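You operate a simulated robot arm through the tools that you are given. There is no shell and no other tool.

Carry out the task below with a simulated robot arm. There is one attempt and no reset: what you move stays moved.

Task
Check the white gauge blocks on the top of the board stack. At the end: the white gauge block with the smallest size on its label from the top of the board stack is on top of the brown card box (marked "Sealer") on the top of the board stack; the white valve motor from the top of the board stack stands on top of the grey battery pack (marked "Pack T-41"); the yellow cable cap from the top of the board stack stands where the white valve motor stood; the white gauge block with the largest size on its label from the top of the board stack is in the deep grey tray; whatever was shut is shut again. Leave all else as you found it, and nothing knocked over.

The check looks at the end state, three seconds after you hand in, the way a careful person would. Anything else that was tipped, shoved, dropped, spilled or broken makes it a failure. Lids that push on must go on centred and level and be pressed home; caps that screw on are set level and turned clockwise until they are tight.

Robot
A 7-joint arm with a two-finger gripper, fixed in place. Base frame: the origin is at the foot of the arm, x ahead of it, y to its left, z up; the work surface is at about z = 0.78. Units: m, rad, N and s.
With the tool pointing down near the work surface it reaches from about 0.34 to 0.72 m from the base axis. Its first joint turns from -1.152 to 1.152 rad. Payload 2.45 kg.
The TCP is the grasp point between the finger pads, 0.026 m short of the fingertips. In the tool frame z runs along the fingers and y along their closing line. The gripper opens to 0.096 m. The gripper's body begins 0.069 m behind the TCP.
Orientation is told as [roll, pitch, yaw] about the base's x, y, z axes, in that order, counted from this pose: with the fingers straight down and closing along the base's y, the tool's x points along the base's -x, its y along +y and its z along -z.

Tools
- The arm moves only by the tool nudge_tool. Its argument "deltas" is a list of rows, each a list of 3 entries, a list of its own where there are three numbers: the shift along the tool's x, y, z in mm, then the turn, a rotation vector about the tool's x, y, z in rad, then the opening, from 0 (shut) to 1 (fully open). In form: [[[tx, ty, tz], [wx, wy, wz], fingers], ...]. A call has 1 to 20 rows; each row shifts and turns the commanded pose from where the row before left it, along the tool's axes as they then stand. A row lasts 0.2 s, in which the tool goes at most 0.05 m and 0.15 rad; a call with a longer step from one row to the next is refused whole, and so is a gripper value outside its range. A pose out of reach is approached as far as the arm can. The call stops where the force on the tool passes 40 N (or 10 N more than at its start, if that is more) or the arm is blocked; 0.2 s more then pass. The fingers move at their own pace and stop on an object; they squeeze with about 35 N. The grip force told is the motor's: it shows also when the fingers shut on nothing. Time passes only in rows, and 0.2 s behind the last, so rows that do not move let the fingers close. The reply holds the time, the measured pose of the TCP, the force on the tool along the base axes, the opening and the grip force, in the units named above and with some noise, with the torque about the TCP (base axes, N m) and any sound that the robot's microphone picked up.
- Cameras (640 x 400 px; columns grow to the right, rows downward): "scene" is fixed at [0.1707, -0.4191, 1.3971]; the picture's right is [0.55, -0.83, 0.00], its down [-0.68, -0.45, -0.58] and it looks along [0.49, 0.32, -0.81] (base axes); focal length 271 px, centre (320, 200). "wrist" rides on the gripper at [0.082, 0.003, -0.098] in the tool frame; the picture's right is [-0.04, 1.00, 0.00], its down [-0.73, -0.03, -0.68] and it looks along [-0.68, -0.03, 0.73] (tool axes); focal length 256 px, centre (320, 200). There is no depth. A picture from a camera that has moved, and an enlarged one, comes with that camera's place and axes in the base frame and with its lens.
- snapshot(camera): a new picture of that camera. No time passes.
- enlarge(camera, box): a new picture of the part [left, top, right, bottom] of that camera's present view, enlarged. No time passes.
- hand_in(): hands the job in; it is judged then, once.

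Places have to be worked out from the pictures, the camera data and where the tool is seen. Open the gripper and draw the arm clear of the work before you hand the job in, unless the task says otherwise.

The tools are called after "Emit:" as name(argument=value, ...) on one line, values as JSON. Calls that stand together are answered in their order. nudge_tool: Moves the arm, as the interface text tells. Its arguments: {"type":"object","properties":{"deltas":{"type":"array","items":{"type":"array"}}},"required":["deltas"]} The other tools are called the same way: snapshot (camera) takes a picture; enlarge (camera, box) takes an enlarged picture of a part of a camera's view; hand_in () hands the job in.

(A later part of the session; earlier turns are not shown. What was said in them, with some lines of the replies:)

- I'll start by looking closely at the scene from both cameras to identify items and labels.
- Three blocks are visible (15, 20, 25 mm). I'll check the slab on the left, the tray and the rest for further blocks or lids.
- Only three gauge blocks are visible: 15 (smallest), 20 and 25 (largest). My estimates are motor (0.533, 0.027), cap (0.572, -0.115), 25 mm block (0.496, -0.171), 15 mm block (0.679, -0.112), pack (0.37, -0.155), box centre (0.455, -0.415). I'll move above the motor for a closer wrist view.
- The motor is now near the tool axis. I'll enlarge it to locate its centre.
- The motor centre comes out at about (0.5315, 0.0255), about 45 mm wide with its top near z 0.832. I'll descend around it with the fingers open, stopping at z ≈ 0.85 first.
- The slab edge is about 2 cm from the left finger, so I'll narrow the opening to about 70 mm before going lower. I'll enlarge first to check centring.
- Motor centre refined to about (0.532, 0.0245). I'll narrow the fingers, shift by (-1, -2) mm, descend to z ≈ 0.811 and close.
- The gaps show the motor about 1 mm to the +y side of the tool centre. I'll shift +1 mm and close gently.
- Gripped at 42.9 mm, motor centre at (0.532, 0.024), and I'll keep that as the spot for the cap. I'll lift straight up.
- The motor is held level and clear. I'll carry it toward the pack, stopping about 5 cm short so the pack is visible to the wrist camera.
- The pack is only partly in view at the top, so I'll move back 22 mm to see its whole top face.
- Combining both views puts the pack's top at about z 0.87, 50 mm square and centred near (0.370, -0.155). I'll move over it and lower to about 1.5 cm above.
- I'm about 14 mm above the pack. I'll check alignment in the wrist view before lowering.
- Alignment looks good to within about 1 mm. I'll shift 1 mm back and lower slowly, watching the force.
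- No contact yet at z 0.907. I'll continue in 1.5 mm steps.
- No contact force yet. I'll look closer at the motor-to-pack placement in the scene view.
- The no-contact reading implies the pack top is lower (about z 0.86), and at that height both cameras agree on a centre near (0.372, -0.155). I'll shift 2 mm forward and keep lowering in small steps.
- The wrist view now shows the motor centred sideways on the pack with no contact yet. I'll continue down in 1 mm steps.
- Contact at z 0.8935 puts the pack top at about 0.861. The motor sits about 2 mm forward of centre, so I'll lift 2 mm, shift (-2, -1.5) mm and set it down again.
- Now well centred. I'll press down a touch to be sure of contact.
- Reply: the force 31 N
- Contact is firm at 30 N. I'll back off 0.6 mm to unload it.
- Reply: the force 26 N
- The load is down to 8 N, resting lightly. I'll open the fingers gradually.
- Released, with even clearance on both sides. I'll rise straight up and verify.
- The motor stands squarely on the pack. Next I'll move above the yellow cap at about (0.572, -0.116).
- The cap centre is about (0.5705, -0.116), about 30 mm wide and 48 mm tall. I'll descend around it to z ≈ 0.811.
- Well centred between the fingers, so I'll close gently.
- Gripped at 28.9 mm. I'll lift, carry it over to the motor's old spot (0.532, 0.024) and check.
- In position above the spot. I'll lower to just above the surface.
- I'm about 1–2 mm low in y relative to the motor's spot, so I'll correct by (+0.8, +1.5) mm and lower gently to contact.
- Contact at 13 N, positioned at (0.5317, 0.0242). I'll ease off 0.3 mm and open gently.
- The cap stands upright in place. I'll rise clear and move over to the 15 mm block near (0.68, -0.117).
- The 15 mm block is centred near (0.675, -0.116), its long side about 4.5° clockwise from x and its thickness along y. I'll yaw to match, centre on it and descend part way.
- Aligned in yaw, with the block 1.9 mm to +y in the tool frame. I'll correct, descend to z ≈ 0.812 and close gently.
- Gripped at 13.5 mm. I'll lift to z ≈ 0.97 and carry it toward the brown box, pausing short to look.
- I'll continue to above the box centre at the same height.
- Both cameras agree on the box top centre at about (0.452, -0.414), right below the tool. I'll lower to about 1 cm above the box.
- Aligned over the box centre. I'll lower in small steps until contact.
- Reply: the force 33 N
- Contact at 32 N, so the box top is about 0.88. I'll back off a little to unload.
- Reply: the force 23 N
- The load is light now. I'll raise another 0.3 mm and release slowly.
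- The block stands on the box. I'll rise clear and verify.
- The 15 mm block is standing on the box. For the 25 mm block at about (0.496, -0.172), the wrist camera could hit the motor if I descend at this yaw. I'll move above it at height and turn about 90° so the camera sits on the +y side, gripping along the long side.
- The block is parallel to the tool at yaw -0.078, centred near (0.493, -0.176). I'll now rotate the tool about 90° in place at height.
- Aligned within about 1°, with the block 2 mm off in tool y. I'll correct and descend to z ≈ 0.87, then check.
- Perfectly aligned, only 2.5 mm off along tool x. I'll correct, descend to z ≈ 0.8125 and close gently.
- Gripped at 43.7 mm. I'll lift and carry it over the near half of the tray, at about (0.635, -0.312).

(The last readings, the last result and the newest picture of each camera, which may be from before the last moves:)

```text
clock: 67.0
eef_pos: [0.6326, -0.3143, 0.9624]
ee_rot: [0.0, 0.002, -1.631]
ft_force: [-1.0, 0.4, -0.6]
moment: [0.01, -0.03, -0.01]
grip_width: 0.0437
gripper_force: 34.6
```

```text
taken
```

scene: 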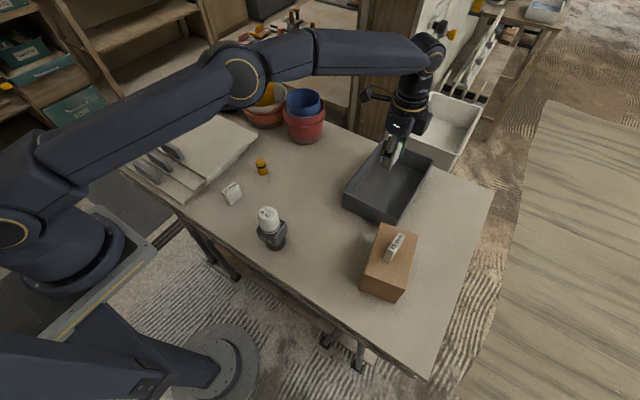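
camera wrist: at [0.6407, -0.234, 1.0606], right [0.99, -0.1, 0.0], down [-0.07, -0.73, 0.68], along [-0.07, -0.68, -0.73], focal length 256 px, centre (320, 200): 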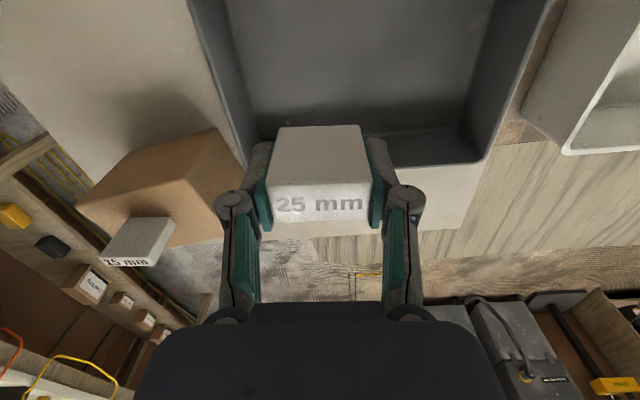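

I'll enlarge the tray area to check the clearances around the drop spot before lowering.

Emit:
enlarge(camera="wrist", box=[170, 0, 530, 200])

Emit:
enlarge(camera="scene", box=[330, 120, 450, 230])

```text
1.78 times, centred on (350, 100) of wrist
camera zoom: at [0.6407, -0.234, 1.0606], right [0.99, -0.1, 0.0], down [-0.07, -0.73, 0.68], along [-0.07, -0.68, -0.73], focal length 455 px, centre (267, 378)
```

zoom: 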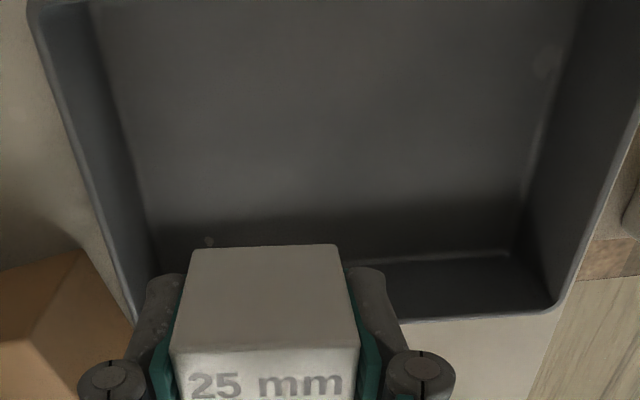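

```text
3.64 times, centred on (390, 175) of scene
camera zoom: at [0.1707, -0.4191, 1.3971], right [0.55, -0.83, 0.0], down [-0.68, -0.45, -0.58], along [0.49, 0.32, -0.81], focal length 985 px, centre (66, 291)
```

zoom: 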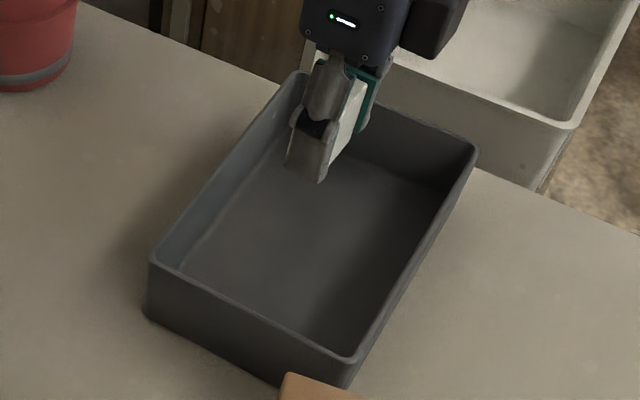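

Tray interior is about x 0.556–0.78, y -0.39 to -0.24, so the block is centred over the near half with ample clearance. I'll lower to just above the floor.

Emit:
nudge_tool(deltas=[[[0, 0, 40], [0, 0, 0], 0.35], [[0, 0, 40], [0, 0, 0], 0.35], [[0, 0, 30], [0, 0, 0], 0.35], [[0, 0, 20], [0, 0, 0], 0.35], [[0, 0, 0], [0, 0, 0], 0.35], [[0, 0, 0], [0, 0, 0], 0.35]])

Emit:
snapshot(camera="wrist")

Emit:
enlarge(camera="scene", box=[330, 120, 450, 230])

```text
clock: 68.4
eef_pos: [0.6325, -0.3137, 0.8346]
ee_rot: [-0.001, 0.0, -1.631]
ft_force: [0.2, -0.8, -0.2]
moment: [-0.01, 0.02, 0.01]
grip_width: 0.044
gripper_force: 35.1
```

```text
taken
camera wrist: at [0.6407, -0.2329, 0.9326], right [0.99, -0.1, 0.0], down [-0.07, -0.73, 0.68], along [-0.07, -0.68, -0.73], focal length 256 px, centre (320, 200)
```

wrist: 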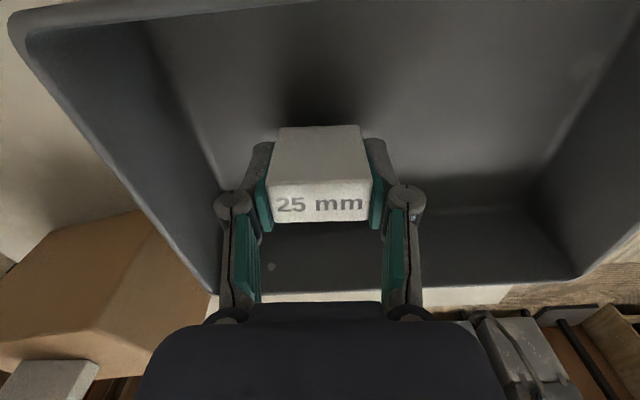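

```text
3.64 times, centred on (390, 175) of scene
camera zoom: at [0.1708, -0.4191, 1.3971], right [0.55, -0.83, 0.0], down [-0.68, -0.45, -0.58], along [0.49, 0.32, -0.81], focal length 985 px, centre (66, 291)
```

zoom: 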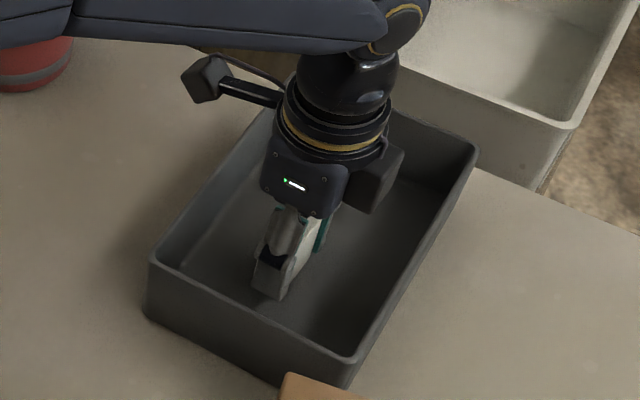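

Clear of all the walls. I'll lower in small steps.

Emit:
nudge_tool(deltas=[[[0, 0, 3], [0, 0, 0], 0.35], [[0, 0, 3], [0, 0, 0], 0.35], [[0, 0, 3], [0, 0, 0], 0.35], [[0, 0, 2], [0, 0, 0], 0.35], [[0, 0, 0], [0, 0, 0], 0.35]])

```text
clock: 69.6
eef_pos: [0.6325, -0.3139, 0.8222]
ee_rot: [0.002, 0.0, -1.631]
ft_force: [0.2, -0.4, -0.9]
moment: [0.02, -0.01, 0.04]
grip_width: 0.044
gripper_force: 34.5
```

Emit:
nudge_tool(deltas=[[[0, 0, 1], [0, 0, 0], 0.35], [[0, 0, 1], [0, 0, 0], 0.35], [[0, 0, 1], [0, 0, 0], 0.35], [[0, 0, 0], [0, 0, 0], 0.35]])

```text
clock: 70.6
eef_pos: [0.6328, -0.3147, 0.8187]
ee_rot: [-0.001, 0.001, -1.63]
ft_force: [-1.0, 0.5, 3.1]
moment: [0.02, 0.01, -0.01]
grip_width: 0.044
gripper_force: 34.8
```

Possible first contact at 3 N. I'll go down half a millimetre more to confirm.

Emit:
nudge_tool(deltas=[[[0, 0, 0.4], [0, 0, 0], 0.35], [[0, 0, 0], [0, 0, 0], 0.35]])

```text
clock: 71.2
eef_pos: [0.6324, -0.3151, 0.8183]
ee_rot: [-0.002, 0.0, -1.629]
ft_force: [-1.1, 0.9, 5.2]
moment: [0.09, 0.01, -0.02]
grip_width: 0.0438
gripper_force: 35.3
```

The block is resting on the tray floor. I'll release slowly, opening only a little.

Emit:
nudge_tool(deltas=[[[0, 0, 0], [0, 0, 0], 0.42], [[0, 0, 0], [0, 0, 0], 0.46], [[0, 0, 0], [0, 0, 0], 0.49], [[0, 0, 0], [0, 0, 0], 0.53], [[0, 0, 0], [0, 0, 0], 0.6], [[0, 0, 0], [0, 0, 0], 0.6]])

Emit:
snapshot(camera="wrist")

```text
clock: 72.6
eef_pos: [0.6325, -0.3152, 0.8174]
ee_rot: [0.0, 0.0, -1.629]
ft_force: [0.1, 0.1, 0.5]
moment: [0.01, -0.01, 0.01]
grip_width: 0.0576
gripper_force: 0.0
```

```text
taken
camera wrist: at [0.641, -0.2337, 0.9167], right [0.99, -0.1, 0.0], down [-0.07, -0.73, 0.68], along [-0.07, -0.68, -0.73], focal length 256 px, centre (320, 200)
```

wrist: 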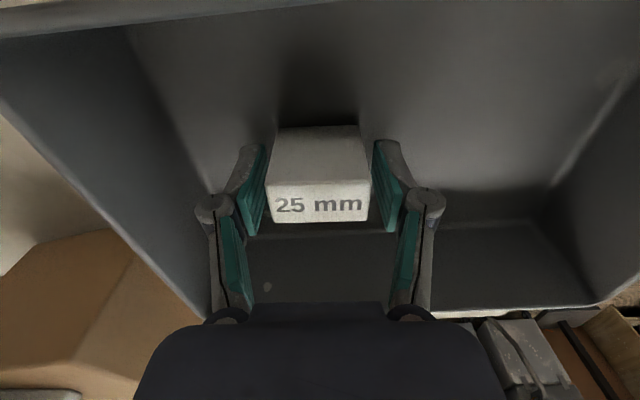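

Released and standing upright. I'll rise straight up well clear of the tray.

Emit:
nudge_tool(deltas=[[[0, 0, -10], [0, 0, 0], 0.6], [[0, 0, -40], [0, 0, 0], 0.6], [[0, 0, -50], [0, 0, 0], 0.6], [[0, 0, -50], [0, 0, 0], 0.6], [[0, 0, -40], [0, 0, 0], 0.6], [[0, 0, 0], [0, 0, 0], 0.6], [[0, 0, 0], [0, 0, 0], 0.6]])

Emit:
snapshot(camera="wrist")

Emit:
snapshot(camera="scene")

```text
clock: 74.2
eef_pos: [0.6333, -0.314, 1.0103]
ee_rot: [0.0, -0.001, -1.63]
ft_force: [0.4, -0.1, 0.7]
moment: [-0.03, -0.01, -0.01]
grip_width: 0.0573
gripper_force: 0.1
```

```text
taken
camera wrist: at [0.642, -0.2337, 1.1083], right [0.99, -0.1, 0.0], down [-0.07, -0.73, 0.68], along [-0.07, -0.68, -0.73], focal length 256 px, centre (320, 200)
```

wrist: 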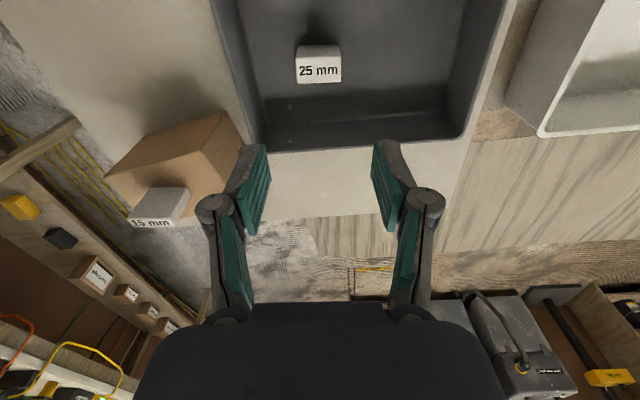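

```text
taken
```

scene: 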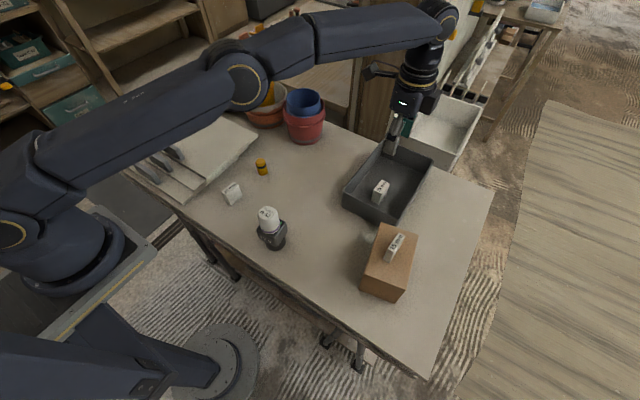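

All four moves look done. I'll verify each closely, including the cap against the motor's original spot.

Emit:
enlarge(camera="scene", box=[200, 120, 360, 220])

Emit:
enlarge(camera="scene", box=[220, 180, 320, 260])

Emit:
enlarge(camera="scene", box=[330, 150, 450, 310])

```text
4.00 times, centred on (280, 170) of scene
camera zoom: at [0.1707, -0.4191, 1.3971], right [0.55, -0.83, 0.0], down [-0.68, -0.45, -0.58], along [0.49, 0.32, -0.81], focal length 1083 px, centre (480, 320)
```

zoom: 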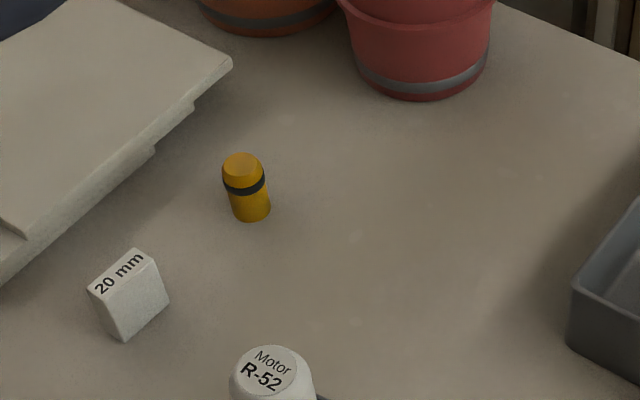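

```text
5.00 times, centred on (270, 220) of scene
camera zoom: at [0.1707, -0.4191, 1.3971], right [0.55, -0.83, 0.0], down [-0.68, -0.45, -0.58], along [0.49, 0.32, -0.81], focal length 1354 px, centre (570, 100)
```

zoom: 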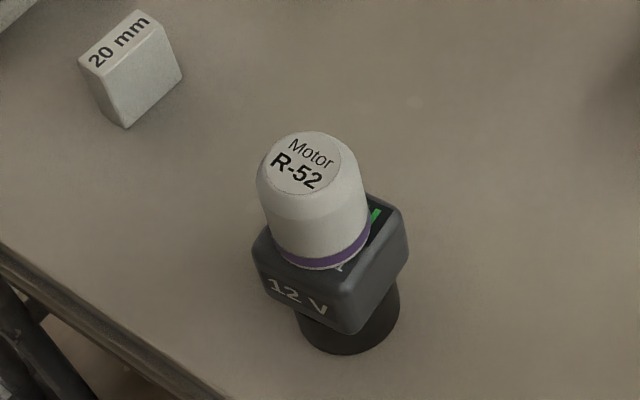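

```text
2.50 times, centred on (390, 230) of scene
camera zoom: at [0.1707, -0.4191, 1.3971], right [0.55, -0.83, 0.0], down [-0.68, -0.45, -0.58], along [0.49, 0.32, -0.81], focal length 677 px, centre (145, 125)
```

zoom: 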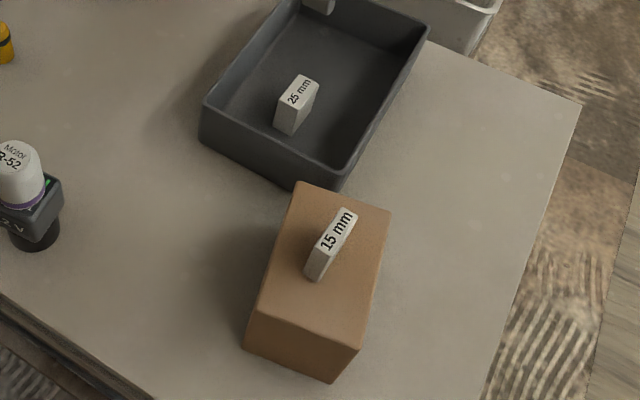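

Everything is in place: cap where the motor stood, motor on the pack, 15 mm on the box, 25 mm in the tray, 20 mm untouched. Nothing had a lid to reclose. I'll open the gripper, retract upward and go back to the start area.

Emit:
nudge_tool(deltas=[[[0, 0, -40], [0, 0, 0], 0.8], [[0, 0, -30], [0, 0, 0], 1], [[33.5, -24.8, 0], [0, 0, 0], 1], [[33.5, -24.8, 0], [0, 0, 0], 1], [[33.5, -24.8, 0], [0, 0, 0], 1], [[33.5, -24.8, 0], [0, 0, 0], 1], [[33.5, -24.8, 0], [0, 0, 0], 1], [[33.5, -24.8, 0], [0, 0, 0], 1], [[33.5, -24.8, 0], [0, 0, 0], 1], [[33.5, -24.8, 0], [0, 0, 0], 1], [[33.5, -24.8, 0], [0, 0, 0], 1], [[0, 0, 0], [0, 0, 0], 1]])

Emit:
nudge_tool(deltas=[[[0, 0, 0], [0, 0, -0.148], 1], [[0, 0, 0], [0, 0, -0.148], 1], [[0, 0, 0], [0, 0, -0.148], 1], [[0, 0, 0], [0, 0, -0.148], 1], [[0, 0, 0], [0, 0, -0.148], 1], [[0, 0, 0], [0, 0, -0.148], 1], [[0, 0, 0], [0, 0, -0.148], 1], [[0, 0, 0], [0, 0, -0.148], 1], [[0, 0, 0], [0, 0, -0.148], 1], [[0, 0, 0], [0, 0, -0.148], 1], [[0, 0, 0], [0, 0, -0.148], 1], [[0, 0, 0], [0, 0, 0], 1], [[0, 0, 0], [0, 0, 0], 1]])

Emit:
snapshot(camera="wrist")

Emit:
snapshot(camera="scene")

```text
clock: 76.8
eef_pos: [0.6663, -0.1009, 1.1685]
ee_rot: [-0.002, 0.001, -1.63]
ft_force: [-0.1, 0.4, -0.2]
moment: [-0.01, 0.0, -0.01]
grip_width: 0.0959
gripper_force: 0.0
out of reach, approached as far as the arm can: row 2, 3, 4, 5, 6, 7, 8, 9, 10, 11
```

```text
clock: 79.6
eef_pos: [0.6678, -0.0997, 1.1666]
ee_rot: [-0.001, -0.001, -0.001]
ft_force: [-0.9, 0.9, 0.5]
moment: [0.0, 0.02, 0.0]
grip_width: 0.0961
gripper_force: 0.0
```

```text
taken
camera wrist: at [0.5864, -0.0971, 1.2649], right [0.04, 1.0, 0.0], down [0.73, -0.03, 0.68], along [0.68, -0.03, -0.73], focal length 256 px, centre (320, 200)
```

wrist: 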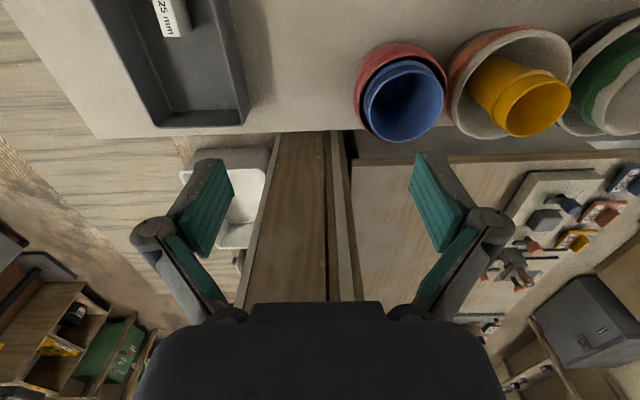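

```text
taken
```

scene: 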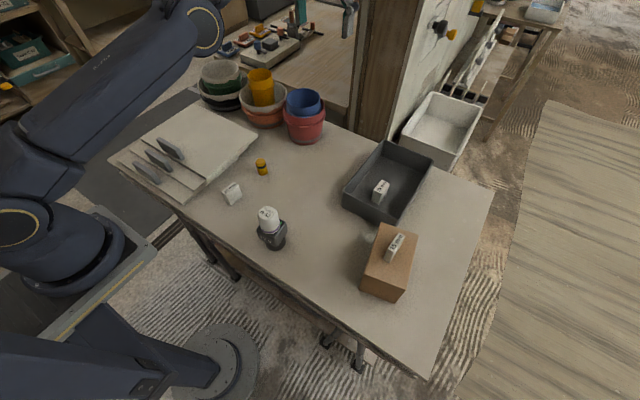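

The retreat hit a reach limit but stayed high and clear, and nothing was touched. With the yaw back at 0, I'll bring the arm gently back over its start position.

Emit:
nudge_tool(deltas=[[[30, 12, 0], [0, 0, 0], 1], [[30, 12, 0], [0, 0, 0], 1], [[30, 12, 0], [0, 0, 0], 1], [[0, 0, 0], [0, 0, 0], 1]])

Emit:
snapshot(camera="wrist")

```text
clock: 80.6
eef_pos: [0.6653, -0.0947, 1.175]
ee_rot: [0.001, 0.002, -0.001]
ft_force: [0.0, -0.9, -0.4]
moment: [-0.04, -0.02, 0.0]
grip_width: 0.096
gripper_force: 0.0
out of reach, approached as far as the arm can: row 1, 2, 3
```

```text
taken
camera wrist: at [0.5837, -0.0916, 1.2727], right [0.04, 1.0, 0.0], down [0.73, -0.03, 0.68], along [0.68, -0.03, -0.73], focal length 256 px, centre (320, 200)
```

wrist: 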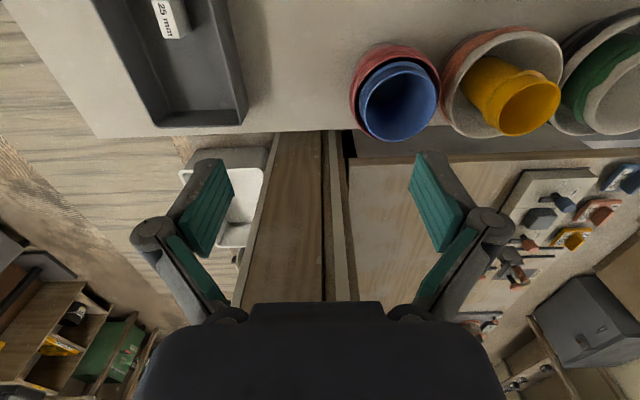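

The arm is high (z ≈ 1.17), away from everything, with the gripper open. I'll hold a moment to confirm it's steady and check the final scene once more.

Emit:
nudge_tool(deltas=[[[0, 0, 0], [0, 0, 0], 1], [[0, 0, 0], [0, 0, 0], 1], [[0, 0, 0], [0, 0, 0], 1], [[0, 0, 0], [0, 0, 0], 1], [[0, 0, 0], [0, 0, 0], 1]])

Emit:
snapshot(camera="scene")

Emit:
enlarge(camera="scene", box=[230, 190, 310, 260])

```text
clock: 81.8
eef_pos: [0.6656, -0.0945, 1.175]
ee_rot: [0.0, 0.002, -0.003]
ft_force: [0.4, 0.5, 0.1]
moment: [0.03, 0.02, 0.01]
grip_width: 0.0959
gripper_force: 0.0
```

```text
taken
```

scene: 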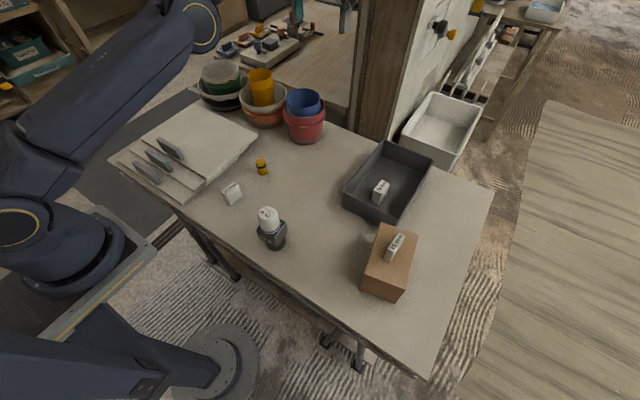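

```text
5.71 times, centred on (270, 225) of scene
camera zoom: at [0.1707, -0.4191, 1.3971], right [0.55, -0.83, 0.0], down [-0.68, -0.45, -0.58], along [0.49, 0.32, -0.81], focal length 1547 px, centre (606, 57)
```

zoom: 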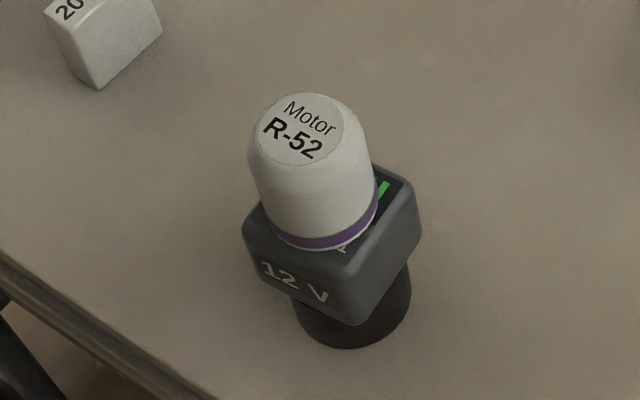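

The pack hasn't moved and the motor stands steady on it. The cap is on the motor's old spot, 15 mm is on the box, 25 mm is in the tray and 20 mm is untouched. The arm is still, open and clear, so I'm handing in.

Emit:
hand_in()

```text
The job is handed in.
```

I finished all four moves and handed the job in. Nothing was knocked over in the last scene pictures, but I haven't been told the result of the check.

- **Gauge blocks:** I read three labels: 15, 20 and 25 mm. The 15 mm block stands on top of the brown card box, and the 25 mm block stands in the deep grey tray. The 20 mm block was not touched. I never saw the "Sealer" label, but it was the only brown box in view.
- **Valve motor:** It stands upright on the grey battery pack "Pack T-41". It is a few millimetres off centre by the scene camera, and it stayed steady after release.
- **Cable cap:** It stands upright where the motor stood, within about 2 mm.
- **Anything shut:** I opened nothing, so there was nothing to shut again.

On the way back the arm hit a reach limit and would not return to its start position. I left it about 0.4 m above the table, over the far side near the pots, with the gripper open. It was holding still and touching nothing.
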